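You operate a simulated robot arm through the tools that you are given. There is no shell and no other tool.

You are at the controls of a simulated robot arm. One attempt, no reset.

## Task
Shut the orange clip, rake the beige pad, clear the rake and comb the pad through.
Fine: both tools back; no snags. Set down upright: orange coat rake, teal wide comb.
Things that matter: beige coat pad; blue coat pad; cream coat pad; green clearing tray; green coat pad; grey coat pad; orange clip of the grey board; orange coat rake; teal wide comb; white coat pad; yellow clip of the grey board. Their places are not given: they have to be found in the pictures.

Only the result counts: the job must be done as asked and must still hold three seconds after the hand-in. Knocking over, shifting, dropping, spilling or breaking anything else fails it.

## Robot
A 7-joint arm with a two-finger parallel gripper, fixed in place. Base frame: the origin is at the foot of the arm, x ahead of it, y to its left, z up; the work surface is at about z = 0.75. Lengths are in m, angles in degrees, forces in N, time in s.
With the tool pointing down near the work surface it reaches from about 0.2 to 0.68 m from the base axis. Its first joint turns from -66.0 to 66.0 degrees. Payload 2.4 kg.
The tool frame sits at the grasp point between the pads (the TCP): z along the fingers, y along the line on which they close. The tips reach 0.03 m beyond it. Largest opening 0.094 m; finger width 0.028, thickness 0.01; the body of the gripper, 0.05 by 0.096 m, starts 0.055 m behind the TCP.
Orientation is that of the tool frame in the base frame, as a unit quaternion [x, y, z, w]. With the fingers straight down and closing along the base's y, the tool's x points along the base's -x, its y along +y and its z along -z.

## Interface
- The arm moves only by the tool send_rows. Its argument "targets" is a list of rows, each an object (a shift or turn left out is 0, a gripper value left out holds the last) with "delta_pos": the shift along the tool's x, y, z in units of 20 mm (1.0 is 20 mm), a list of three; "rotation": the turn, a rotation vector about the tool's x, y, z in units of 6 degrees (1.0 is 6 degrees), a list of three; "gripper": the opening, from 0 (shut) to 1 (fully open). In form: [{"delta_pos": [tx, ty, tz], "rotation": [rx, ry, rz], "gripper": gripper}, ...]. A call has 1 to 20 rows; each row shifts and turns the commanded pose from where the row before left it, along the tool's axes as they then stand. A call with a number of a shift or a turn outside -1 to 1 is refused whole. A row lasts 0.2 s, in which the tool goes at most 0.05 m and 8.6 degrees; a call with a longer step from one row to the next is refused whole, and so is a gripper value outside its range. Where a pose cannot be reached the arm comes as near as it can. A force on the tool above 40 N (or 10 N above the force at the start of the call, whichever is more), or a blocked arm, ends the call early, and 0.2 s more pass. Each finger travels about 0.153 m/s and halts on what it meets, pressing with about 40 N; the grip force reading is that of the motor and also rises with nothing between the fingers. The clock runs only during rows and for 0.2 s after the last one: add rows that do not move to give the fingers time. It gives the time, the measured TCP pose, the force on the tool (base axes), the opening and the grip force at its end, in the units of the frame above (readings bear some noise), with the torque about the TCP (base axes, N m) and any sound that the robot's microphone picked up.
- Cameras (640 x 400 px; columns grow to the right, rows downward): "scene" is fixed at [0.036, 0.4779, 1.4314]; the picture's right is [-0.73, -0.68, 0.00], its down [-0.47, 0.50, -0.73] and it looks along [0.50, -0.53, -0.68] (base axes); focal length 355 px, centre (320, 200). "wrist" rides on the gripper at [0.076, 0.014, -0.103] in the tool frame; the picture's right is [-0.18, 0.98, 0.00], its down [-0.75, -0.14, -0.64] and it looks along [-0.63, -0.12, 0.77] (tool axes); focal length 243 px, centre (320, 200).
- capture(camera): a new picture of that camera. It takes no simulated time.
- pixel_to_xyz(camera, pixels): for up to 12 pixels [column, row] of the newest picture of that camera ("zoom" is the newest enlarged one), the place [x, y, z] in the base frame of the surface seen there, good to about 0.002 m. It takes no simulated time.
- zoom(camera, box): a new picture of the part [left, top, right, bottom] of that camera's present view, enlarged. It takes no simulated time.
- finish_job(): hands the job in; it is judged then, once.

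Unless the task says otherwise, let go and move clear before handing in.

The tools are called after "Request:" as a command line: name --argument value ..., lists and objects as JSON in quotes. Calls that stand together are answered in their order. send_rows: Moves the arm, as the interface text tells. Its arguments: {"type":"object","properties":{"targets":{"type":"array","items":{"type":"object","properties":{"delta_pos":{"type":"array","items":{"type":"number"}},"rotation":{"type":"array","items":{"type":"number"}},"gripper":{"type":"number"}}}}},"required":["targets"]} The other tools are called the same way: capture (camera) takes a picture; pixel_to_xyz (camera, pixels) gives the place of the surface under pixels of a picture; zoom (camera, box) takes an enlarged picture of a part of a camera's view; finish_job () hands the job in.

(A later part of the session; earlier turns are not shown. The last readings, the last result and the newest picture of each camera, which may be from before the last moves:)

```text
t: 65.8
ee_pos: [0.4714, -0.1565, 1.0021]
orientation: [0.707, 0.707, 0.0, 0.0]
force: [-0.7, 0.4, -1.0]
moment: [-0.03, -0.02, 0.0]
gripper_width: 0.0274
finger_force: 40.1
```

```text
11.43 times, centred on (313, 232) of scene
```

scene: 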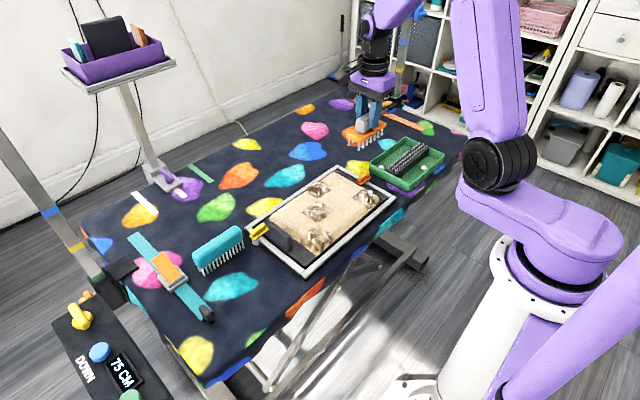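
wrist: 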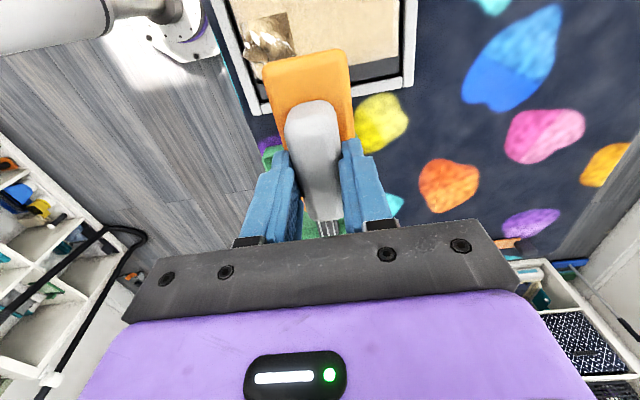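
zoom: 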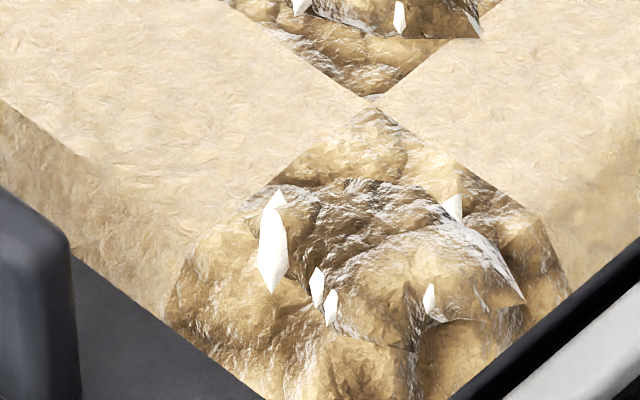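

All visible tines are clean now. I'll measure the tile corners of each matted patch to plan the strokes.

Request:
pixel_to_xyz --camera "scene" --pixels '[[302, 212], [319, 200.5], [333.5, 210.5], [317.5, 222.5], [306, 191.5], [321, 180.5], [331, 188], [316, 198.5], [352, 198], [362.5, 189.5], [300, 239], [317.5, 225]]'

Request:
zoom --camera "scene" --box '[340, 180, 396, 215]'

Request:
pixel_to_xyz --camera "zoom" --pixels '[[135, 210], [260, 105], [330, 230], [250, 200], [420, 230], [200, 330], [500, 180], [80, 270]]'

```text
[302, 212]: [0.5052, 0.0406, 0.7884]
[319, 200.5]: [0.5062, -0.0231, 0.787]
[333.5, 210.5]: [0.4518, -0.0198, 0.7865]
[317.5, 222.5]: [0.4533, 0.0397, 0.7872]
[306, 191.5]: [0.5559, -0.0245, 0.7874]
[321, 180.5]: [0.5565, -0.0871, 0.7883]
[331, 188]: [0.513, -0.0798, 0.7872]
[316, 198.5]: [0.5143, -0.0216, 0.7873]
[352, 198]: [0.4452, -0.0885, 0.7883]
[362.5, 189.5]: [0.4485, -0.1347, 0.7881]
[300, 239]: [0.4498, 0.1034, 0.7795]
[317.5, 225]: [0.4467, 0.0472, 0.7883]
```

```text
11.43 times, centred on (368, 198) of scene
```

zoom: 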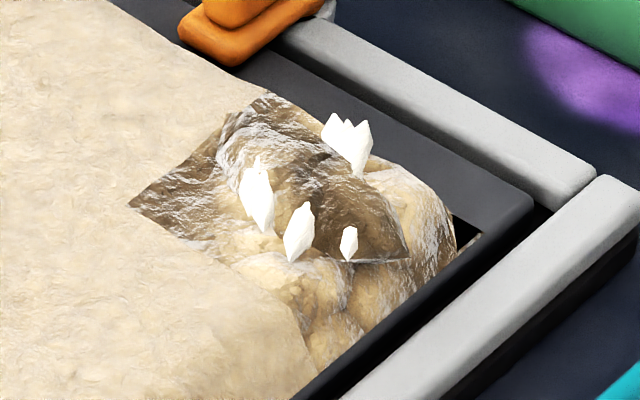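

```text
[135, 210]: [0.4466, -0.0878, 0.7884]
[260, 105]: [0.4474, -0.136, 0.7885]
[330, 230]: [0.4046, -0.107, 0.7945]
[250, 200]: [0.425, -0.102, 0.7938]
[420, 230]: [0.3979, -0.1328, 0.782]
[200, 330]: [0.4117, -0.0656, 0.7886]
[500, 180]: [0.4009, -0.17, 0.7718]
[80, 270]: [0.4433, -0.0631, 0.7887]
```

The coat's flat top is at z≈0.788, and the mats are ~0.06 m tiles: A (0.535,-0.055), B (0.42,-0.115), C (0.479,0.009), D (0.42,0.075). I'll go above plain coat next to mat C and probe for the contact height.

Request:
send_rows --targets '[{"delta_pos": [0.95, 0.3, 0.4]}, {"delta_pos": [0.95, 0.3, 0.5]}, {"delta_pos": [0.95, 0.3, 0.5]}, {"delta_pos": [0.95, 0.3, 0.5]}, {"delta_pos": [0.95, 0.3, 0.5]}, {"delta_pos": [0.95, 0.3, 0.5]}, {"delta_pos": [0.95, 0.3, 0.5]}, {"delta_pos": [0.95, 0.3, 0.5]}, {"delta_pos": [0.95, 0.3, 0.5]}, {"delta_pos": [0, 0, 0.7]}, {}]'

Request:
zoom --camera "scene" --box '[265, 155, 377, 225]'

```text
t: 68.2
ee_pos: [0.5255, 0.0151, 0.9009]
orientation: [0.707, 0.707, 0.0, 0.0]
force: [-0.5, 0.3, -1.7]
moment: [-0.01, 0.03, -0.01]
gripper_width: 0.0272
finger_force: 39.9
```

```text
5.71 times, centred on (321, 190) of scene
```

zoom: 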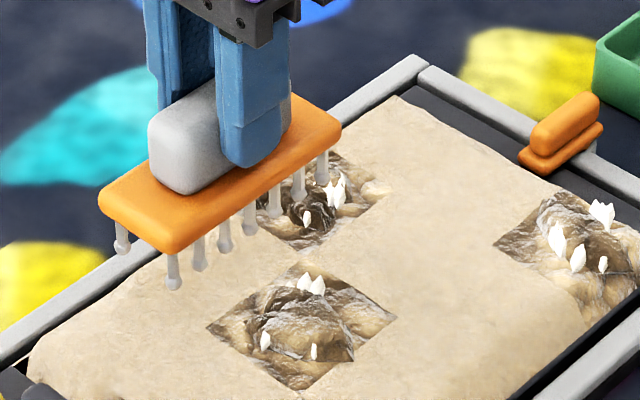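

I'll shift 2 cm toward +y to stay clear of mat A, then lower in small steps watching the force.

Request:
send_rows --targets '[{"delta_pos": [0.95, 0.1, 0.5]}, {"delta_pos": [0, 0, 0.5]}, {"delta_pos": [0, 0, 0.4]}, {"delta_pos": [0, 0, 0.2]}, {}]'

Request:
send_rows --targets '[{"delta_pos": [0, 0, 0.1]}, {"delta_pos": [0, 0, 0.1]}, {}]'

Request:
send_rows --targets '[{"delta_pos": [0, 0, 0.1]}, {}]'

Request:
zoom --camera "scene" --box '[265, 165, 361, 225]'

```text
t: 69.3
ee_pos: [0.5289, 0.0325, 0.8695]
orientation: [0.707, 0.707, 0.001, 0.001]
force: [-0.9, 0.5, -1.7]
moment: [-0.03, 0.02, -0.02]
gripper_width: 0.0272
finger_force: 40.2
```

```text
t: 70.2
ee_pos: [0.5281, 0.0329, 0.8645]
orientation: [0.707, 0.707, 0.0, 0.002]
force: [-1.2, 0.4, -1.9]
moment: [-0.01, -0.03, 0.02]
gripper_width: 0.0273
finger_force: 40.2
```

```text
t: 70.8
ee_pos: [0.5277, 0.0337, 0.8636]
orientation: [0.707, 0.707, 0.002, 0.002]
force: [-3.4, 0.6, 15.5]
moment: [-0.06, 0.43, -0.01]
gripper_width: 0.027
finger_force: 40.0
```

```text
6.67 times, centred on (313, 195) of scene
```

zoom: 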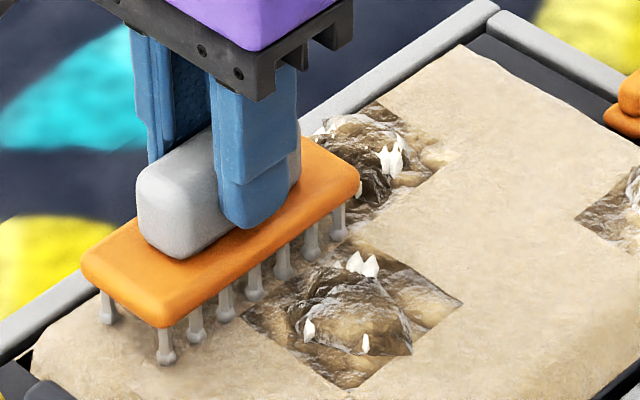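

Contact with the coat comes at TCP z≈0.8636 (tips at 0.787, 15 N now), so the coat is firm. I'll ease the pressure and begin a slow pull toward -x through mat C, watching the forces.

Request:
send_rows --targets '[{"delta_pos": [0, 0, -0.04]}, {}]'

Request:
send_rows --targets '[{"delta_pos": [0, -0.2, 0]}, {"delta_pos": [0, -0.2, 0]}, {"delta_pos": [0, -0.2, 0]}]'

Request:
zoom --camera "scene" --box '[265, 165, 361, 225]'

```text
t: 71.3
ee_pos: [0.529, 0.0329, 0.8629]
orientation: [0.707, 0.707, 0.001, 0.001]
force: [-1.2, 1.8, 7.1]
moment: [0.07, 0.12, -0.02]
gripper_width: 0.0271
finger_force: 40.0
```

```text
t: 72.2
ee_pos: [0.5168, 0.0349, 0.8636]
orientation: [0.707, 0.707, 0.0, 0.001]
force: [0.1, 0.2, 0.9]
moment: [0.01, -0.02, -0.04]
gripper_width: 0.0269
finger_force: 40.2
```

```text
6.67 times, centred on (313, 195) of scene
```

zoom: 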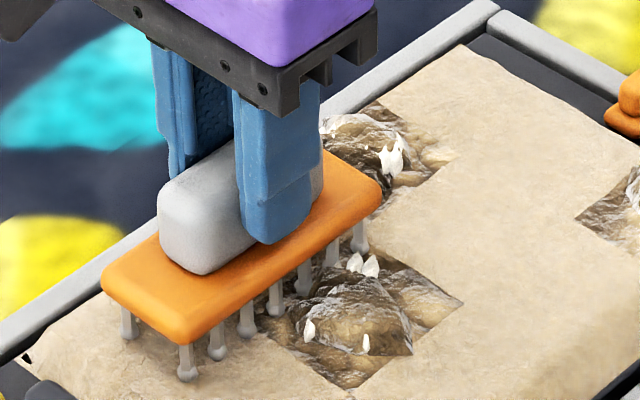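

The front tines are entering mat C with little force (0.9 N). I'll press a hair more and continue slowly.

Request:
send_rows --targets '[{"delta_pos": [0, -0.2, 0.02]}, {"delta_pos": [0, -0.2, 0]}, {"delta_pos": [0, -0.2, 0]}, {"delta_pos": [0, -0.2, 0]}]'

Request:
zoom --camera "scene" --box '[265, 165, 361, 225]'

```text
t: 73.2
ee_pos: [0.5016, 0.0344, 0.8629]
orientation: [0.707, 0.707, 0.0, 0.001]
force: [2.5, -0.4, 2.7]
moment: [-0.01, -0.05, 0.02]
gripper_width: 0.027
finger_force: 40.4
```

```text
6.67 times, centred on (313, 195) of scene
```

zoom: 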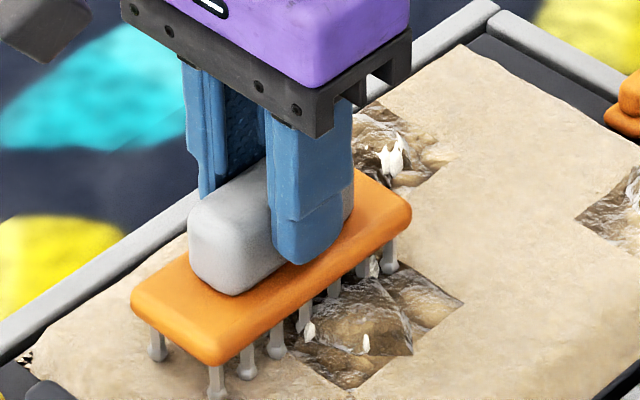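

The tines pass into the mat with 2.5 N drag and 2.7 N press. I'll carry on with the pull.

Request:
send_rows --targets '[{"delta_pos": [0, -0.2, 0]}, {"delta_pos": [0, -0.2, 0]}, {"delta_pos": [0, -0.2, 0]}, {"delta_pos": [0, -0.2, 0]}, {"delta_pos": [0, -0.2, 0]}]'

Request:
zoom --camera "scene" --box '[265, 165, 361, 225]'

```text
t: 74.3
ee_pos: [0.4794, 0.034, 0.8631]
orientation: [0.707, 0.707, 0.001, 0.001]
force: [1.1, 0.9, 3.4]
moment: [-0.03, -0.09, 0.03]
gripper_width: 0.0272
finger_force: 40.0
```

```text
6.67 times, centred on (313, 195) of scene
```

zoom: 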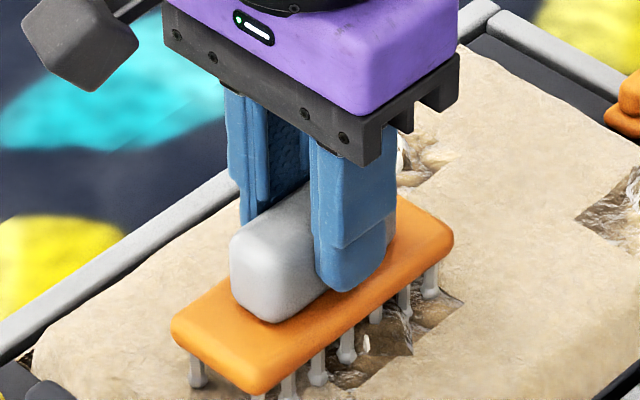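

The coat behind the rake looks smooth. I'll finish this pull past the mat's near edge.

Request:
send_rows --targets '[{"delta_pos": [0, -0.2, 0]}, {"delta_pos": [0, -0.2, 0]}, {"delta_pos": [0, -0.2, 0]}, {"delta_pos": [0, -0.2, 0]}, {"delta_pos": [0, -0.2, 0]}, {"delta_pos": [0, -0.2, 0]}]'

Request:
zoom --camera "scene" --box '[265, 165, 361, 225]'

Request:
send_rows --targets '[{"delta_pos": [0, -0.2, 0]}, {"delta_pos": [0, -0.2, 0]}, {"delta_pos": [0, -0.2, 0]}, {"delta_pos": [0, -0.2, 0]}, {"delta_pos": [0, -0.2, 0]}]'

Request:
zoom --camera "scene" --box '[265, 165, 377, 235]'

```text
t: 75.8
ee_pos: [0.4569, 0.0343, 0.8629]
orientation: [0.708, 0.706, 0.002, 0.004]
force: [6.6, -0.5, 14.2]
moment: [-0.04, -0.13, -0.02]
gripper_width: 0.0274
finger_force: 40.3
```

```text
6.67 times, centred on (313, 195) of scene
```

zoom: 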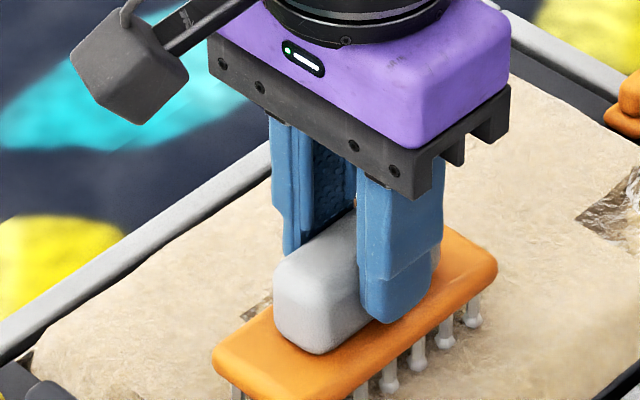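

```text
t: 77.0
ee_pos: [0.4366, 0.0334, 0.8616]
orientation: [0.707, 0.707, 0.0, 0.002]
force: [7.2, -1.4, 15.8]
moment: [-0.05, -0.21, -0.02]
gripper_width: 0.0274
finger_force: 40.0
```

```text
5.71 times, centred on (321, 200) of scene
```

zoom: 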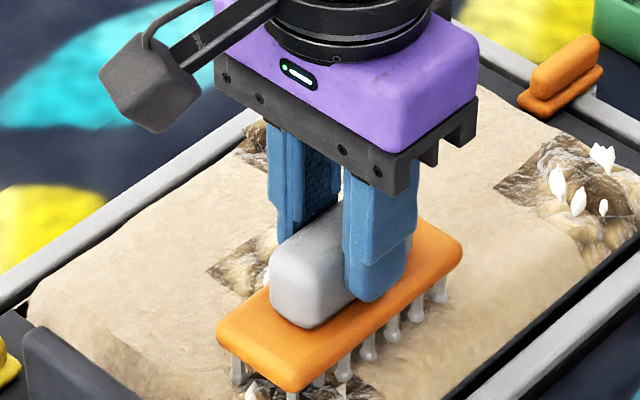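

The press rose to 15 N near the edge. I'll lift now and see what this stroke did to mat C.

Request:
send_rows --targets '[{"delta_pos": [0, 0, -0.5]}, {"delta_pos": [0, 0, -1]}, {"delta_pos": [0, 0, -1]}, {"delta_pos": [0, 0, -1]}, {"delta_pos": [0, -0.5, -1]}, {}]'

Request:
zoom --camera "scene" --box '[265, 155, 393, 235]'

Request:
zoom --camera "scene" --box '[265, 165, 361, 265]'

Request:
capture --camera "wrist"

```text
t: 78.3
ee_pos: [0.427, 0.0349, 0.9526]
orientation: [0.707, 0.707, 0.0, 0.001]
force: [-0.1, 0.1, -1.2]
moment: [-0.01, -0.01, 0.02]
gripper_width: 0.0273
finger_force: 39.9
```

```text
5.00 times, centred on (329, 195) of scene
```

zoom: 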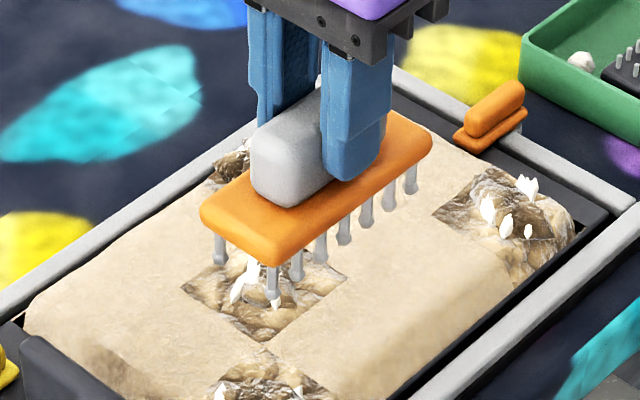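

```text
4.00 times, centred on (313, 215) of scene
```

zoom: 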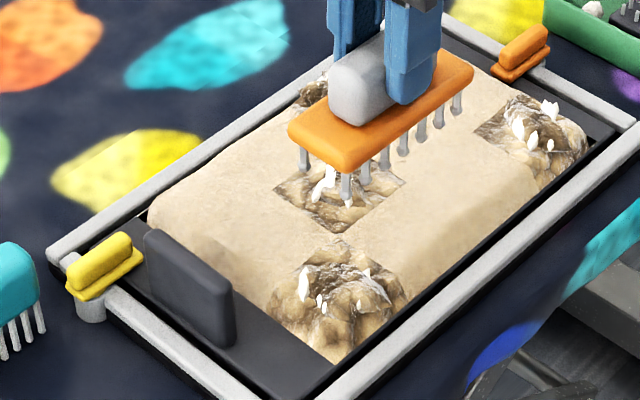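

```text
taken
```

wrist: 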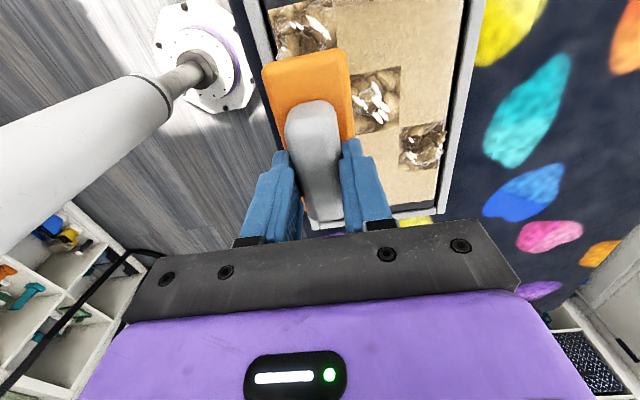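

Mat C looks different now. I'll zoom in on it from the wrist.

Request:
zoom --camera "wrist" --box '[340, 60, 452, 130]'

Request:
zoom --camera "wrist" --box '[260, 0, 420, 100]'

Request:
zoom --camera "scene" --box '[296, 196, 344, 226]'

```text
5.71 times, centred on (396, 95) of wrist
```

zoom: 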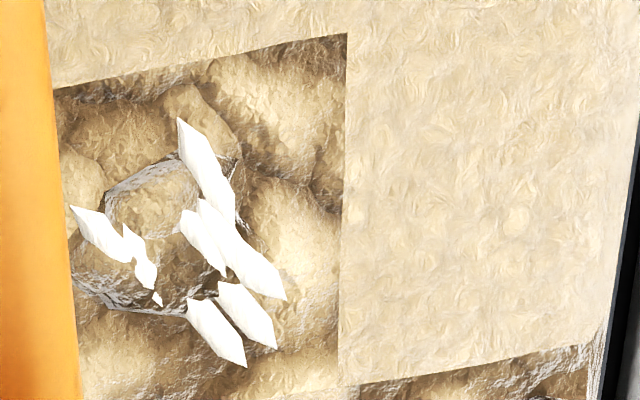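

```text
4.00 times, centred on (340, 50) of wrist
```

zoom: 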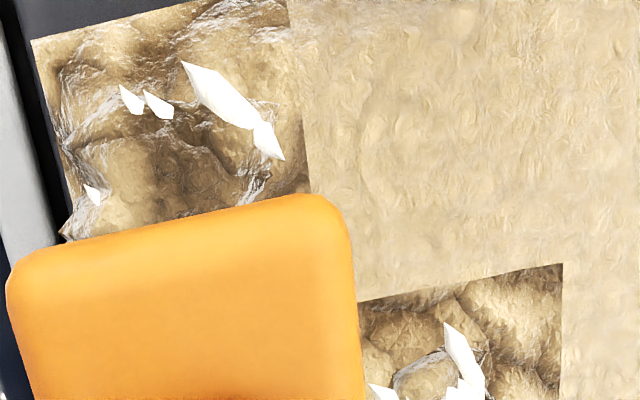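

```text
13.33 times, centred on (320, 211) of scene
```

zoom: 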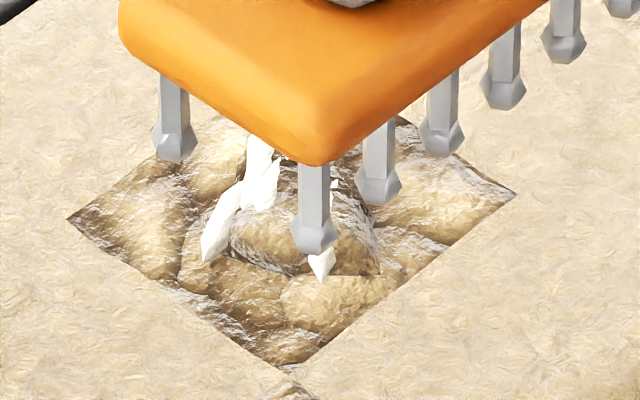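

The stroke loosened mat C (the lumps are flatter and more undercoat shows) and there was no snag sound. I'll do a second stroke through C, centred on it.

Request:
send_rows --targets '[{"delta_pos": [-0.23, 0.98, 0]}, {"delta_pos": [-0.23, 0.98, 0]}, {"delta_pos": [-0.23, 0.98, 0.5]}, {"delta_pos": [-0.23, 0.98, 0.8]}, {"delta_pos": [-0.23, 0.98, 0.8]}, {"delta_pos": [0, 0, 0.9]}, {"delta_pos": [0, 0, 0.7]}, {"delta_pos": [0, 0, 0.4]}, {"delta_pos": [0, 0, 0.2]}, {}]'

Request:
send_rows --targets '[{"delta_pos": [0, 0, 0.08]}, {}]'

```text
t: 80.5
ee_pos: [0.5249, 0.0111, 0.8657]
orientation: [0.707, 0.707, 0.001, 0.001]
force: [-0.3, -0.4, -1.2]
moment: [0.01, -0.02, 0.01]
gripper_width: 0.0271
finger_force: 40.3
```

```text
t: 81.2
ee_pos: [0.5251, 0.0108, 0.8657]
orientation: [0.707, 0.707, 0.0, 0.002]
force: [-1.2, 1.2, -1.3]
moment: [-0.02, 0.01, -0.04]
gripper_width: 0.027
finger_force: 40.4
```

No contact yet. I'll lower another 1.2 mm and start the stroke.

Request:
send_rows --targets '[{"delta_pos": [0, 0, 0.06]}, {}]'

Request:
send_rows --targets '[{"delta_pos": [0, -0.2, 0]}, {"delta_pos": [0, -0.2, 0]}, {"delta_pos": [0, -0.2, 0]}, {"delta_pos": [0, -0.2, 0]}, {"delta_pos": [0, -0.2, 0]}]'

```text
t: 81.8
ee_pos: [0.5247, 0.0101, 0.8644]
orientation: [0.707, 0.708, 0.0, 0.002]
force: [-0.1, 0.1, -1.3]
moment: [0.0, -0.01, 0.02]
gripper_width: 0.0272
finger_force: 40.8
```

```text
t: 83.0
ee_pos: [0.5049, 0.0109, 0.8658]
orientation: [0.707, 0.707, 0.001, 0.002]
force: [-0.3, 0.0, -0.5]
moment: [-0.01, -0.01, 0.02]
gripper_width: 0.0273
finger_force: 40.5
```

Still no press, so the tines are just skimming. I'll lower 1 mm more, check, and continue.

Request:
send_rows --targets '[{"delta_pos": [0, 0, 0.05]}, {}]'

Request:
send_rows --targets '[{"delta_pos": [0, 0, 0.04]}, {}]'

```text
t: 83.5
ee_pos: [0.5043, 0.0114, 0.8625]
orientation: [0.707, 0.707, 0.0, 0.001]
force: [-0.2, -1.1, -0.6]
moment: [0.0, -0.01, 0.02]
gripper_width: 0.0273
finger_force: 39.9
```

```text
t: 84.2
ee_pos: [0.5044, 0.0106, 0.8635]
orientation: [0.707, 0.707, 0.001, 0.002]
force: [-2.2, -0.4, 8.5]
moment: [0.12, 0.29, 0.04]
gripper_width: 0.0271
finger_force: 39.5
```

Contact at 8.5 N. I'll ease slightly and pull on through the mat.

Request:
send_rows --targets '[{"delta_pos": [0, -0.2, -0.015]}, {"delta_pos": [0, -0.2, 0]}, {"delta_pos": [0, -0.2, 0]}, {"delta_pos": [0, -0.2, 0]}, {"delta_pos": [0, -0.2, 0]}, {"delta_pos": [0, -0.2, 0]}, {"delta_pos": [0, -0.2, 0]}, {"delta_pos": [0, -0.2, 0]}]'

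Request:
send_rows --targets '[{"delta_pos": [0, -0.2, 0]}, {"delta_pos": [0, -0.2, 0]}, {"delta_pos": [0, -0.2, 0]}, {"delta_pos": [0, -0.2, 0]}, {"delta_pos": [0, -0.2, 0]}, {"delta_pos": [0, -0.2, 0]}, {"delta_pos": [0, -0.2, 0]}, {"delta_pos": [0, -0.2, 0]}]'

Request:
send_rows --targets '[{"delta_pos": [0, 0, -0.5]}, {"delta_pos": [0, 0, -1]}, {"delta_pos": [0, 0, -1]}, {"delta_pos": [0, 0, -1]}, {"delta_pos": [0, 0, -1]}, {}]'

Request:
zoom --camera "scene" --box '[265, 165, 377, 235]'

Request:
capture --camera "wrist"

Request:
zoom --camera "wrist" --box '[260, 0, 468, 130]'

```text
t: 86.0
ee_pos: [0.4722, 0.0111, 0.8627]
orientation: [0.707, 0.707, 0.001, 0.002]
force: [5.2, -0.3, 10.0]
moment: [0.07, -0.12, 0.0]
gripper_width: 0.0271
finger_force: 39.9
```

```text
t: 87.8
ee_pos: [0.4429, 0.0105, 0.8621]
orientation: [0.707, 0.707, 0.002, 0.004]
force: [11.9, 0.4, 24.8]
moment: [0.13, -0.29, -0.07]
gripper_width: 0.0272
finger_force: 40.5
```

```text
t: 89.2
ee_pos: [0.44, 0.0109, 0.9516]
orientation: [0.707, 0.707, 0.0, 0.002]
force: [0.0, -0.3, -1.6]
moment: [0.02, 0.03, 0.02]
gripper_width: 0.0269
finger_force: 39.8
```

```text
5.71 times, centred on (321, 200) of scene
```

zoom: 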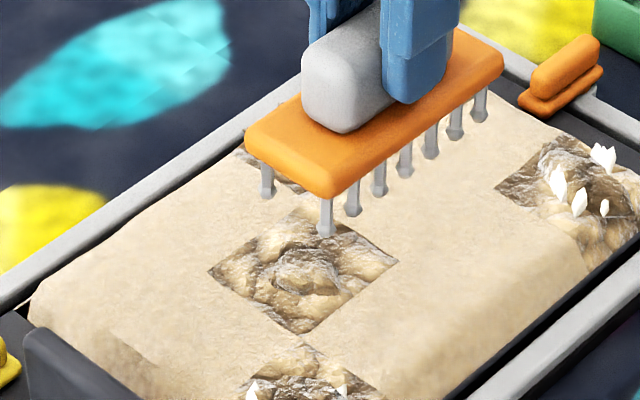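

```text
taken
```

wrist: 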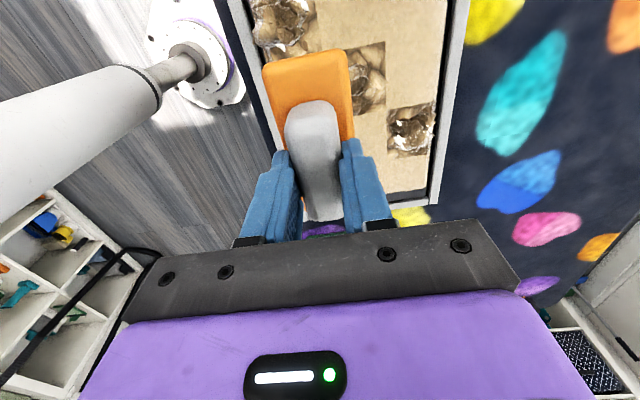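

```text
3.08 times, centred on (364, 65) of wrist
```

zoom: 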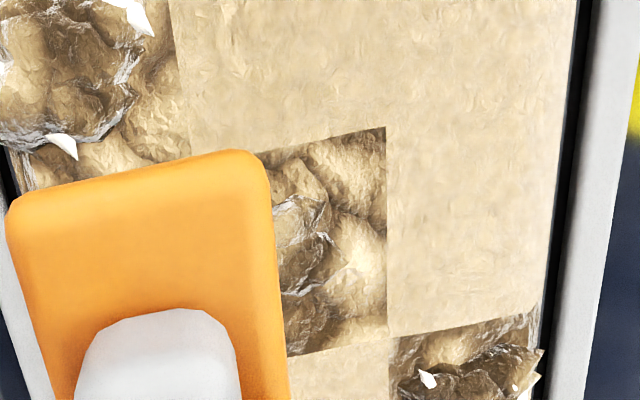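

The white undercoat is gone from mat C, and the lumps are flatter. I'll check whether the rake carries fur now.

Request:
zoom --camera "scene" --box '[300, 165, 364, 205]'

Request:
zoom --camera "scene" --box '[296, 196, 344, 226]'

```text
10.00 times, centred on (332, 185) of scene
```

zoom: 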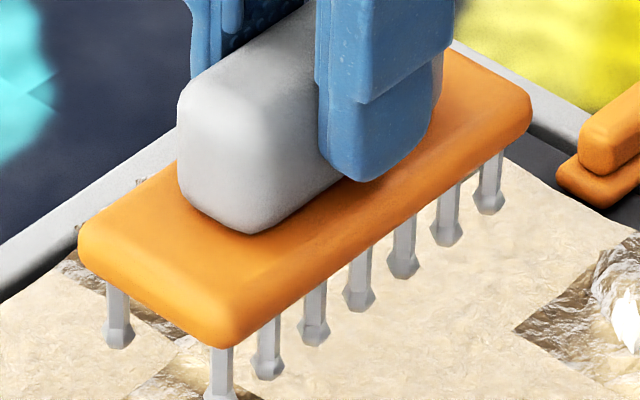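

```text
13.33 times, centred on (320, 211) of scene
```

zoom: 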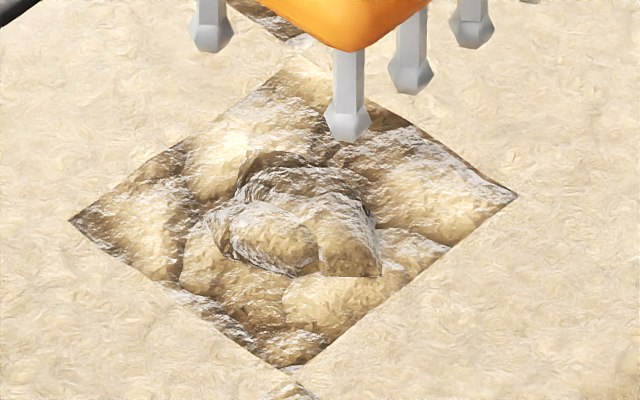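

Mat C's tufts are out and there are no clumps on the visible tines. Next is mat D: I'll go to (0.475, 0.068), staying clear of the black tab, and touch down.

Request:
send_rows --targets '[{"delta_pos": [0.95, 0.6, 0]}, {"delta_pos": [0.95, 0.6, 0]}, {"delta_pos": [0.95, 0.55, 0.3]}, {"delta_pos": [0, 0, 0.9]}, {"delta_pos": [0, 0, 0.9]}, {"delta_pos": [0, 0, 0.9]}, {"delta_pos": [0, 0, 0.7]}, {"delta_pos": [0, 0, 0.4]}, {"delta_pos": [0, 0, 0.2]}, {}]'

Request:
send_rows --targets '[{"delta_pos": [0, 0, 0.05]}, {}]'

Request:
send_rows --targets '[{"delta_pos": [0, 0, 0.04]}, {}]'

```text
t: 91.3
ee_pos: [0.4758, 0.0666, 0.8665]
orientation: [0.707, 0.707, 0.0, 0.001]
force: [0.4, -0.7, -1.2]
moment: [0.01, 0.02, 0.03]
gripper_width: 0.0274
finger_force: 39.9
```

```text
t: 92.0
ee_pos: [0.475, 0.0674, 0.8662]
orientation: [0.707, 0.708, 0.001, 0.001]
force: [0.0, 0.1, -0.6]
moment: [-0.01, 0.03, -0.01]
gripper_width: 0.0274
finger_force: 40.4
```

```text
t: 92.5
ee_pos: [0.4754, 0.0673, 0.8643]
orientation: [0.707, 0.708, 0.0, 0.001]
force: [-0.6, -0.7, -1.2]
moment: [-0.02, -0.05, 0.02]
gripper_width: 0.0272
finger_force: 39.8
```

Request:
send_rows --targets '[{"delta_pos": [0, 0, 0.05]}, {}]'

Request:
send_rows --targets '[{"delta_pos": [0, 0, 0.03]}, {}]'

Request:
zoom --camera "scene" --box '[265, 195, 345, 245]'

```text
t: 93.2
ee_pos: [0.4755, 0.0667, 0.8623]
orientation: [0.707, 0.707, 0.0, 0.002]
force: [0.1, 0.1, -1.9]
moment: [0.02, 0.01, 0.0]
gripper_width: 0.0274
finger_force: 39.7
```

```text
t: 93.8
ee_pos: [0.4761, 0.0673, 0.863]
orientation: [0.707, 0.707, 0.0, 0.001]
force: [-0.6, 0.2, 4.2]
moment: [0.11, 0.16, 0.02]
gripper_width: 0.0271
finger_force: 39.6
```

```text
8.00 times, centred on (305, 220) of scene
```

zoom: 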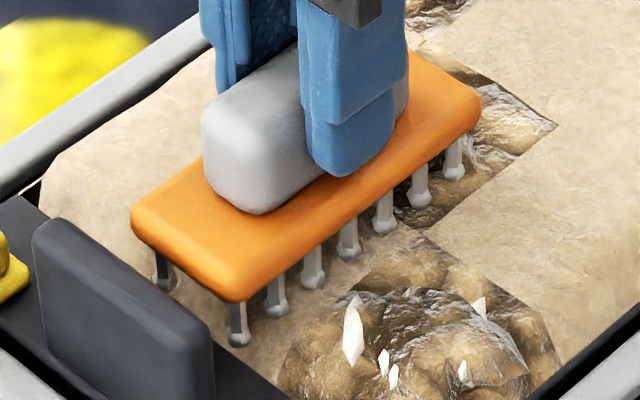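

Contact at 4.2 N with mat D just ahead of the front tines and the rake clear of the tab. I'll pull toward -x, easing upward slightly as I go.

Request:
send_rows --targets '[{"delta_pos": [0, -0.2, 0]}, {"delta_pos": [0, -0.2, -0.004]}, {"delta_pos": [0, -0.2, -0.004]}, {"delta_pos": [0, -0.2, -0.004]}, {"delta_pos": [0, -0.2, -0.004]}, {"delta_pos": [0, -0.2, -0.004]}, {"delta_pos": [0, -0.2, -0.004]}]'

Request:
send_rows --targets '[{"delta_pos": [0, -0.2, -0.004]}, {"delta_pos": [0, -0.2, -0.004]}, {"delta_pos": [0, -0.2, -0.004]}, {"delta_pos": [0, -0.2, -0.004]}, {"delta_pos": [0, -0.2, -0.004]}]'

Request:
zoom --camera "scene" --box '[265, 195, 361, 255]'

```text
t: 95.3
ee_pos: [0.4484, 0.0673, 0.8629]
orientation: [0.707, 0.708, 0.0, 0.001]
force: [0.6, -0.3, 0.7]
moment: [0.07, -0.01, -0.02]
gripper_width: 0.0271
finger_force: 40.0
```

```text
t: 96.5
ee_pos: [0.4273, 0.0667, 0.8639]
orientation: [0.707, 0.707, 0.0, 0.002]
force: [0.5, -0.1, -2.1]
moment: [-0.01, -0.02, -0.01]
gripper_width: 0.0275
finger_force: 39.8
```

```text
6.67 times, centred on (313, 225) of scene
```

zoom: 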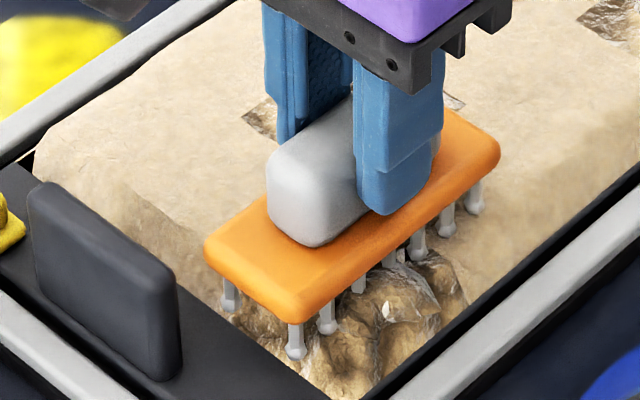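

The press fell off as the coat slopes toward its edge. I'll lower a bit and complete the pull.

Request:
send_rows --targets '[{"delta_pos": [0, 0, 0.04]}, {}]'

Request:
send_rows --targets '[{"delta_pos": [0, -0.2, 0]}, {"delta_pos": [0, -0.2, 0]}, {"delta_pos": [0, -0.2, 0]}]'

Request:
send_rows --targets '[{"delta_pos": [0, -0.2, 0]}, {"delta_pos": [0, -0.2, 0]}, {"delta_pos": [0, -0.2, 0]}]'

Request:
zoom --camera "scene" --box '[265, 195, 361, 255]'

```text
t: 97.2
ee_pos: [0.4272, 0.0678, 0.8617]
orientation: [0.707, 0.707, -0.001, 0.001]
force: [-1.9, -0.4, 8.1]
moment: [0.01, 0.23, 0.01]
gripper_width: 0.0273
finger_force: 40.4
```

```text
t: 98.0
ee_pos: [0.4145, 0.0678, 0.863]
orientation: [0.707, 0.707, 0.0, 0.001]
force: [0.0, 1.0, -1.7]
moment: [0.03, 0.0, 0.02]
gripper_width: 0.0272
finger_force: 40.5
```

```text
t: 98.8
ee_pos: [0.4031, 0.0674, 0.8631]
orientation: [0.707, 0.707, 0.001, 0.002]
force: [2.6, -0.1, 5.2]
moment: [-0.03, -0.13, 0.07]
gripper_width: 0.0277
finger_force: 39.6
```

```text
6.67 times, centred on (313, 225) of scene
```

zoom: 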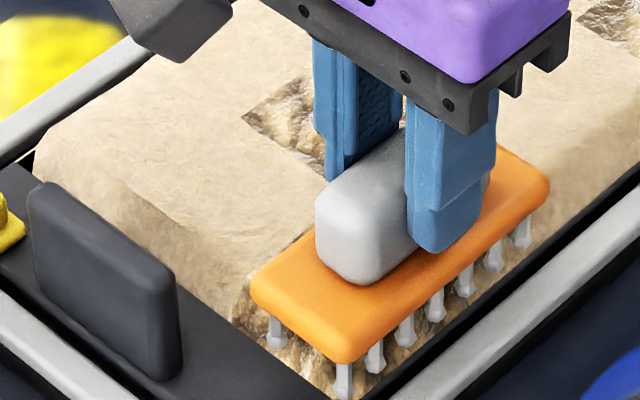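

I'll lift and move back to see mat D.

Request:
send_rows --targets '[{"delta_pos": [0, 0, -0.6]}, {"delta_pos": [0, 0, -1]}, {"delta_pos": [-0.3, 0.9, -0.4]}, {"delta_pos": [-0.3, 0.9, 0]}, {"delta_pos": [0, 0.9, 0]}, {"delta_pos": [0, 0.9, 0]}, {}]'

Request:
zoom --camera "scene" --box '[265, 185, 361, 255]'

Request:
zoom --camera "scene" --box '[287, 215, 343, 250]'

```text
t: 100.3
ee_pos: [0.4757, 0.0553, 0.9031]
orientation: [0.707, 0.707, 0.001, 0.001]
force: [0.1, -0.2, -0.9]
moment: [-0.04, 0.03, 0.01]
gripper_width: 0.0273
finger_force: 40.4
```

```text
5.71 times, centred on (313, 220) of scene
```

zoom: 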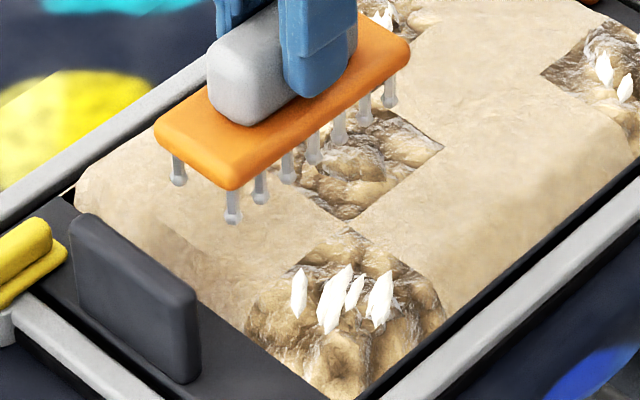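

```text
11.43 times, centred on (315, 232) of scene
```

zoom: 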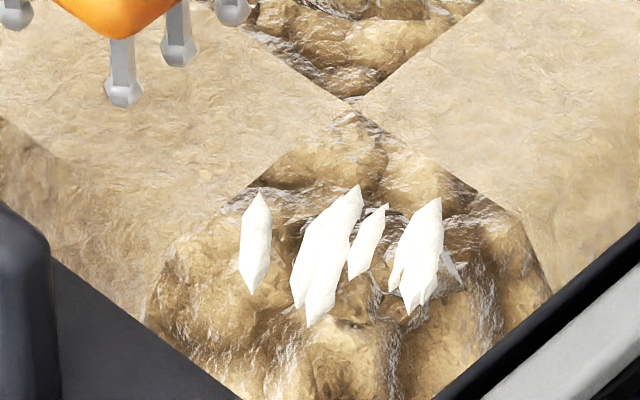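

Mat D has opened like C did after its first stroke: the tufts stand up. I'll make a second stroke through D.

Request:
send_rows --targets '[{"delta_pos": [0.6, 0, 0.5]}, {"delta_pos": [0, 0, 0.7]}, {"delta_pos": [0, 0, 0.45]}, {"delta_pos": [0, 0, 0.25]}, {}]'

Request:
send_rows --targets '[{"delta_pos": [0, 0, 0.08]}, {}]'

Request:
send_rows --targets '[{"delta_pos": [0, 0, 0.05]}, {}]'

```text
t: 101.5
ee_pos: [0.477, 0.0672, 0.8651]
orientation: [0.707, 0.707, 0.0, 0.001]
force: [0.1, 0.1, -1.2]
moment: [-0.01, 0.01, -0.01]
gripper_width: 0.0273
finger_force: 39.6
```

```text
t: 102.2
ee_pos: [0.4758, 0.0672, 0.8633]
orientation: [0.707, 0.707, 0.0, 0.001]
force: [1.2, 0.4, -0.7]
moment: [0.01, -0.02, -0.01]
gripper_width: 0.0272
finger_force: 39.8
```

```text
t: 102.8
ee_pos: [0.4764, 0.0679, 0.8626]
orientation: [0.706, 0.708, 0.001, 0.001]
force: [-2.0, -0.4, 11.7]
moment: [0.02, 0.31, -0.02]
gripper_width: 0.0272
finger_force: 39.8
```

Contact at 11.7 N; I'll ease a little and pull.

Request:
send_rows --targets '[{"delta_pos": [0, -0.2, -0.02]}, {"delta_pos": [0, -0.2, 0]}, {"delta_pos": [0, -0.2, 0]}, {"delta_pos": [0, -0.2, 0]}, {"delta_pos": [0, -0.2, 0]}, {"delta_pos": [0, -0.2, 0]}, {"delta_pos": [0, -0.2, 0]}, {"delta_pos": [0, -0.2, 0]}]'

Request:
send_rows --targets '[{"delta_pos": [0, -0.2, 0]}, {"delta_pos": [0, -0.2, 0]}, {"delta_pos": [0, -0.2, 0]}, {"delta_pos": [0, -0.2, 0]}]'

Request:
send_rows --targets '[{"delta_pos": [0, -0.2, 0]}, {"delta_pos": [0, -0.2, 0]}, {"delta_pos": [0, -0.2, 0]}]'

Request:
send_rows --targets '[{"delta_pos": [0, -0.2, 0]}, {"delta_pos": [0, -0.2, 0]}, {"delta_pos": [0, -0.2, 0]}]'

Request:
send_rows --targets '[{"delta_pos": [0, 0, -0.6]}, {"delta_pos": [0, 0, -1]}, {"delta_pos": [-0.3, 0.9, -0.4]}, {"delta_pos": [-0.3, 0.9, 0]}, {"delta_pos": [0, 0.9, 0]}, {"delta_pos": [0, 0.9, 0]}, {}]'

Request:
zoom --camera "scene" --box '[265, 185, 361, 255]'

```text
t: 104.5
ee_pos: [0.4442, 0.067, 0.863]
orientation: [0.707, 0.707, 0.001, 0.003]
force: [3.5, -0.2, 7.5]
moment: [0.01, -0.11, 0.0]
gripper_width: 0.0272
finger_force: 39.1
```

```text
t: 105.5
ee_pos: [0.4301, 0.0681, 0.8628]
orientation: [0.707, 0.707, 0.001, 0.003]
force: [6.9, -1.0, 15.6]
moment: [-0.09, -0.17, 0.0]
gripper_width: 0.0272
finger_force: 40.5
```

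```text
t: 106.3
ee_pos: [0.4155, 0.0675, 0.8621]
orientation: [0.708, 0.706, 0.0, 0.001]
force: [7.2, -1.7, 15.8]
moment: [-0.07, -0.22, 0.01]
gripper_width: 0.0273
finger_force: 40.2
```

```text
t: 107.2
ee_pos: [0.404, 0.0679, 0.8642]
orientation: [0.707, 0.707, 0.0, 0.001]
force: [5.8, -0.4, 11.7]
moment: [0.0, -0.29, -0.04]
gripper_width: 0.0273
finger_force: 40.1
```

```text
t: 108.8
ee_pos: [0.4747, 0.0544, 0.9029]
orientation: [0.707, 0.707, -0.001, 0.002]
force: [-0.5, 0.3, -1.8]
moment: [0.0, 0.01, 0.0]
gripper_width: 0.0272
finger_force: 40.5
```

```text
5.71 times, centred on (313, 220) of scene
```

zoom: 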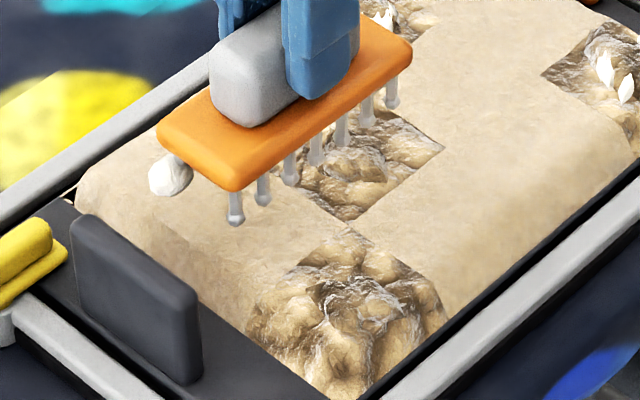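

Mat D's tufts are out and a clump now sits on the rake at zoom (170,175). I'll turn the rake 90° to see the hidden tine row before going on.

Request:
send_rows --targets '[{"delta_pos": [0, 0, -0.5], "rotation": [0, 0, -1]}, {"delta_pos": [0, 0, -0.5], "rotation": [0, 0, -1]}, {"rotation": [0, 0, -1]}, {"rotation": [0, 0, -1]}, {"rotation": [0, 0, -1]}, {"rotation": [0, 0, -1]}, {"rotation": [0, 0, -1]}, {"rotation": [0, 0, -1]}, {"rotation": [0, 0, -1]}, {"rotation": [0, 0, -1]}, {"rotation": [0, 0, -1]}, {"rotation": [0, 0, -1]}, {"rotation": [0, 0, -1]}, {"rotation": [0, 0, -1]}, {"rotation": [0, 0, -1]}, {}]'

Request:
zoom --camera "scene" --box '[255, 165, 351, 225]'

Request:
capture --camera "wrist"

```text
t: 112.2
ee_pos: [0.4756, 0.0543, 0.9239]
orientation: [-0.001, 1.0, -0.001, 0.001]
force: [0.7, 0.5, -0.9]
moment: [0.0, -0.03, 0.0]
gripper_width: 0.0272
finger_force: 40.5
```

```text
6.67 times, centred on (303, 195) of scene
```

zoom: 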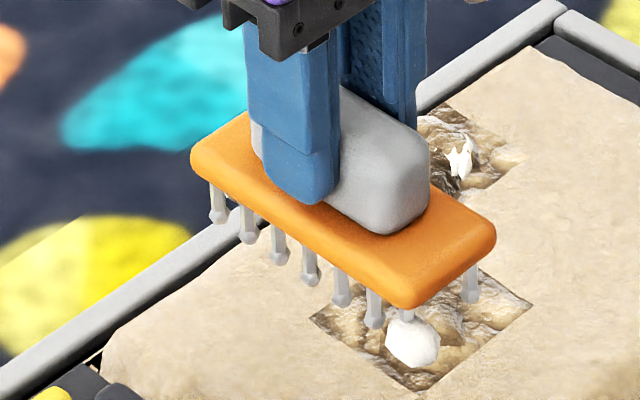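

```text
taken
```

wrist: 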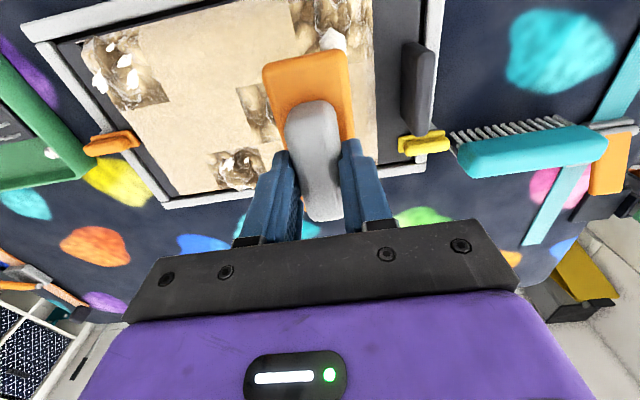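

The hidden row carries just the one new clump, so the old fur was fully cleared. I'll turn back and set up over mat B at about (0.462, -0.092).

Request:
send_rows --targets '[{"delta_pos": [0.085, -0.915, 0]}, {"delta_pos": [0.085, -0.915, 0]}, {"delta_pos": [0.085, -0.915, 0]}, {"delta_pos": [0.085, -0.915, 0]}, {"delta_pos": [0.085, -0.915, 0]}, {"delta_pos": [0.085, -0.915, 0]}, {"delta_pos": [0.085, -0.915, 0]}, {"delta_pos": [0.085, -0.915, 0]}]'

Request:
send_rows --targets '[{"rotation": [0, 0, 1]}, {"rotation": [0, 0, 1]}, {"rotation": [0, 0, 1]}, {"rotation": [0, 0, 1]}, {"rotation": [0, 0, 1]}, {"rotation": [0, 0, 1]}, {"rotation": [0, 0, 1]}, {"rotation": [0, 0, 1]}, {"rotation": [0, 0, 1]}, {"rotation": [0, 0, 1]}, {"rotation": [0, 0, 1]}, {"rotation": [0, 0, 1]}, {"rotation": [0, 0, 1]}, {"rotation": [0, 0, 1]}, {"rotation": [0, 0, 1]}, {}]'

Request:
send_rows --targets '[{"delta_pos": [0, 0, 0.9]}, {"delta_pos": [0, 0, 0.9]}, {"delta_pos": [0, 0, 0.6]}, {"delta_pos": [0, 0, 0.4]}, {"delta_pos": [0, 0, 0.1]}, {}]'

Request:
zoom --camera "scene" --box '[315, 160, 411, 220]'

```text
t: 114.0
ee_pos: [0.4615, -0.0909, 0.9238]
orientation: [0.0, 1.0, -0.001, 0.0]
force: [0.3, 0.4, -0.5]
moment: [-0.02, 0.01, -0.01]
gripper_width: 0.0272
finger_force: 40.0
```

```text
t: 117.3
ee_pos: [0.4636, -0.0909, 0.9245]
orientation: [0.707, 0.707, 0.0, 0.002]
force: [0.1, -0.6, -1.1]
moment: [0.02, 0.02, 0.0]
gripper_width: 0.0272
finger_force: 40.3
```

```text
t: 118.8
ee_pos: [0.4613, -0.0903, 0.8664]
orientation: [0.707, 0.707, 0.001, 0.001]
force: [-0.3, 0.1, -1.8]
moment: [0.01, 0.01, 0.02]
gripper_width: 0.0272
finger_force: 40.1
```

```text
6.67 times, centred on (363, 190) of scene
```

zoom: 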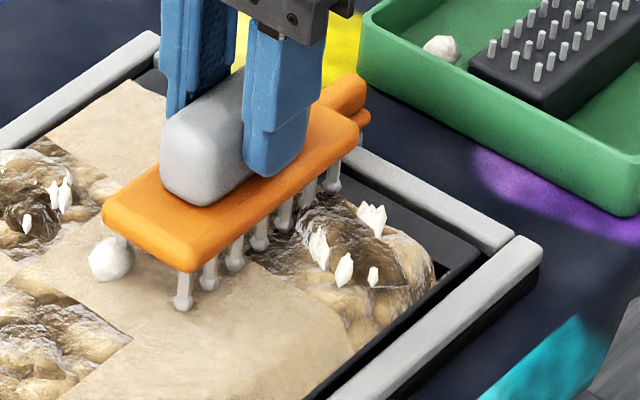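

Mat B is right ahead of the tines and the rake is clear of the clip. I'll touch down.

Request:
send_rows --targets '[{"delta_pos": [0, 0, 0.1]}, {}]'

Request:
send_rows --targets '[{"delta_pos": [0, 0, 0.05]}, {}]'

Request:
send_rows --targets '[{"delta_pos": [0, 0, 0.04]}, {}]'

```text
t: 119.3
ee_pos: [0.4624, -0.0902, 0.8628]
orientation: [0.707, 0.707, 0.0, 0.001]
force: [-0.1, 0.7, -0.9]
moment: [0.01, 0.03, 0.02]
gripper_width: 0.0273
finger_force: 40.0
```

```text
t: 120.0
ee_pos: [0.4615, -0.0913, 0.8626]
orientation: [0.707, 0.707, 0.0, 0.002]
force: [-1.1, 1.8, 17.8]
moment: [0.54, 0.34, 0.0]
gripper_width: 0.0274
finger_force: 40.7
```

```text
t: 120.6
ee_pos: [0.4622, -0.0915, 0.8627]
orientation: [0.707, 0.707, 0.001, 0.002]
force: [-4.4, 0.3, 10.5]
moment: [0.17, 0.28, -0.04]
gripper_width: 0.0273
finger_force: 40.4
stopped in row 2: the force on the tool passed its limit at 41 N (the readings are from after the stop); the commanded pose is now the measured one
```

I pressed a bit too far (stopped at 41 N; now 10.5 N). I'll ease off 0.6 mm and pull.

Request:
send_rows --targets '[{"delta_pos": [0, 0, -0.03]}, {}]'

Request:
send_rows --targets '[{"delta_pos": [0, -0.2, 0]}, {"delta_pos": [0, -0.2, 0]}, {"delta_pos": [0, -0.2, 0]}, {"delta_pos": [0, -0.2, 0]}, {"delta_pos": [0, -0.2, 0]}]'

Request:
send_rows --targets '[{"delta_pos": [0, -0.2, 0]}, {"delta_pos": [0, -0.2, 0]}, {"delta_pos": [0, -0.2, 0]}, {"delta_pos": [0, -0.2, 0]}]'

```text
t: 121.2
ee_pos: [0.4624, -0.0909, 0.8633]
orientation: [0.707, 0.708, 0.002, 0.002]
force: [0.2, 0.1, -0.1]
moment: [0.03, 0.06, 0.01]
gripper_width: 0.0271
finger_force: 40.0
```

```text
t: 122.4
ee_pos: [0.4425, -0.092, 0.8627]
orientation: [0.707, 0.707, 0.0, 0.004]
force: [-0.1, 0.1, -2.1]
moment: [0.01, 0.0, -0.01]
gripper_width: 0.0273
finger_force: 39.7
```

```text
t: 123.4
ee_pos: [0.4254, -0.0919, 0.863]
orientation: [0.707, 0.707, 0.0, 0.002]
force: [0.4, -0.5, -1.7]
moment: [-0.01, 0.01, -0.02]
gripper_width: 0.0273
finger_force: 40.5
```

No press on that pull. I'll lower until light contact here and finish, then repeat from the start.

Request:
send_rows --targets '[{"delta_pos": [0, 0, 0.03]}, {}]'

Request:
zoom --camera "scene" --box '[315, 170, 411, 230]'

```text
t: 124.0
ee_pos: [0.4261, -0.0921, 0.8625]
orientation: [0.707, 0.707, 0.001, 0.003]
force: [-3.3, 1.2, 16.8]
moment: [0.31, 0.47, 0.05]
gripper_width: 0.0271
finger_force: 39.8
```

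```text
6.67 times, centred on (363, 200) of scene
```

zoom: 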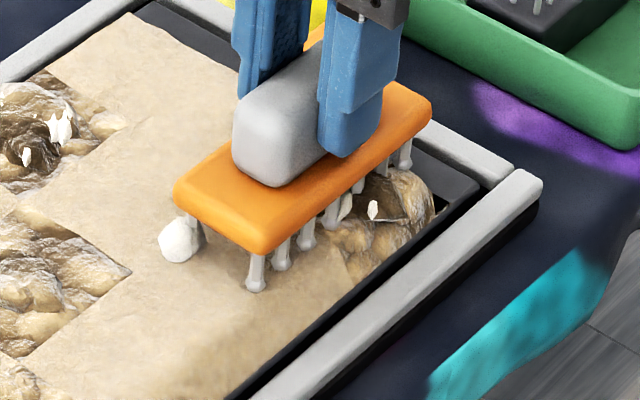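

16.8 N now; easing 0.3 mm and finishing the pull.

Request:
send_rows --targets '[{"delta_pos": [0, -0.2, -0.015]}, {"delta_pos": [0, -0.2, 0]}, {"delta_pos": [0, -0.2, 0]}, {"delta_pos": [0, -0.2, 0]}, {"delta_pos": [0, -0.2, 0]}]'

Request:
send_rows --targets '[{"delta_pos": [0, 0, -0.6]}, {"delta_pos": [0, 0, -1]}, {"delta_pos": [0, 0.7, -0.4]}, {"delta_pos": [0, 0.7, 0]}, {"delta_pos": [0, 0.7, 0]}, {"delta_pos": [0, 0.7, 0]}, {}]'

Request:
zoom --camera "scene" --box '[315, 160, 411, 220]'

```text
t: 125.2
ee_pos: [0.4078, -0.0912, 0.8632]
orientation: [0.707, 0.707, 0.001, 0.004]
force: [6.6, 0.3, 18.1]
moment: [0.36, -0.14, -0.06]
gripper_width: 0.0272
finger_force: 39.8
```

```text
t: 126.8
ee_pos: [0.4629, -0.0908, 0.9029]
orientation: [0.707, 0.708, 0.001, 0.002]
force: [-0.1, 0.1, -1.4]
moment: [0.0, -0.01, 0.0]
gripper_width: 0.0272
finger_force: 39.9
```

```text
6.67 times, centred on (363, 190) of scene
```

zoom: 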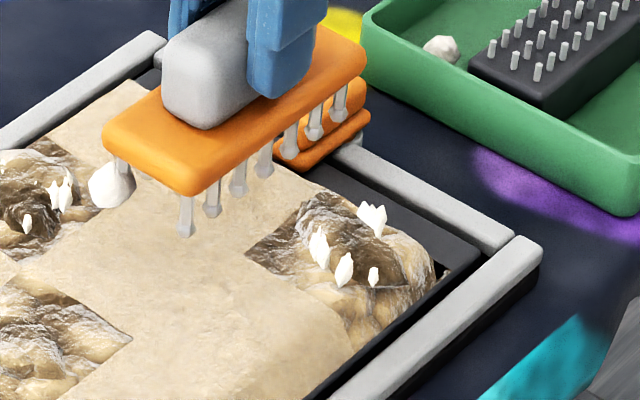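

Mat B is unchanged, so that pull didn't count. I'll touch down again with finer steps and pull with real contact.

Request:
send_rows --targets '[{"delta_pos": [-0.05, 0, 0.8]}, {"delta_pos": [0, 0, 0.6]}, {"delta_pos": [0, 0, 0.4]}, {"delta_pos": [0, 0, 0.15]}, {}]'

Request:
send_rows --targets '[{"delta_pos": [0, 0, 0.03]}, {}]'

Request:
send_rows --targets '[{"delta_pos": [0, 0, 0.03]}, {}]'

Request:
send_rows --targets '[{"delta_pos": [0, 0, 0.02]}, {}]'

```text
t: 128.0
ee_pos: [0.4625, -0.0925, 0.8629]
orientation: [0.707, 0.707, 0.002, 0.003]
force: [-0.2, -0.9, 1.3]
moment: [-0.03, 0.1, 0.04]
gripper_width: 0.0272
finger_force: 40.0
```

```text
t: 128.6
ee_pos: [0.4626, -0.0921, 0.8631]
orientation: [0.707, 0.707, 0.001, 0.004]
force: [-0.5, -1.6, 5.3]
moment: [-0.08, 0.19, 0.03]
gripper_width: 0.0272
finger_force: 40.2
```

```text
t: 129.2
ee_pos: [0.4617, -0.0914, 0.863]
orientation: [0.707, 0.707, 0.0, 0.003]
force: [-2.2, -1.8, 15.2]
moment: [0.07, 0.39, 0.03]
gripper_width: 0.0271
finger_force: 40.0
```

```text
t: 129.8
ee_pos: [0.4619, -0.093, 0.8634]
orientation: [0.707, 0.708, 0.001, 0.003]
force: [-5.7, 1.7, 35.3]
moment: [0.38, 0.57, -0.03]
gripper_width: 0.0274
finger_force: 39.8
```

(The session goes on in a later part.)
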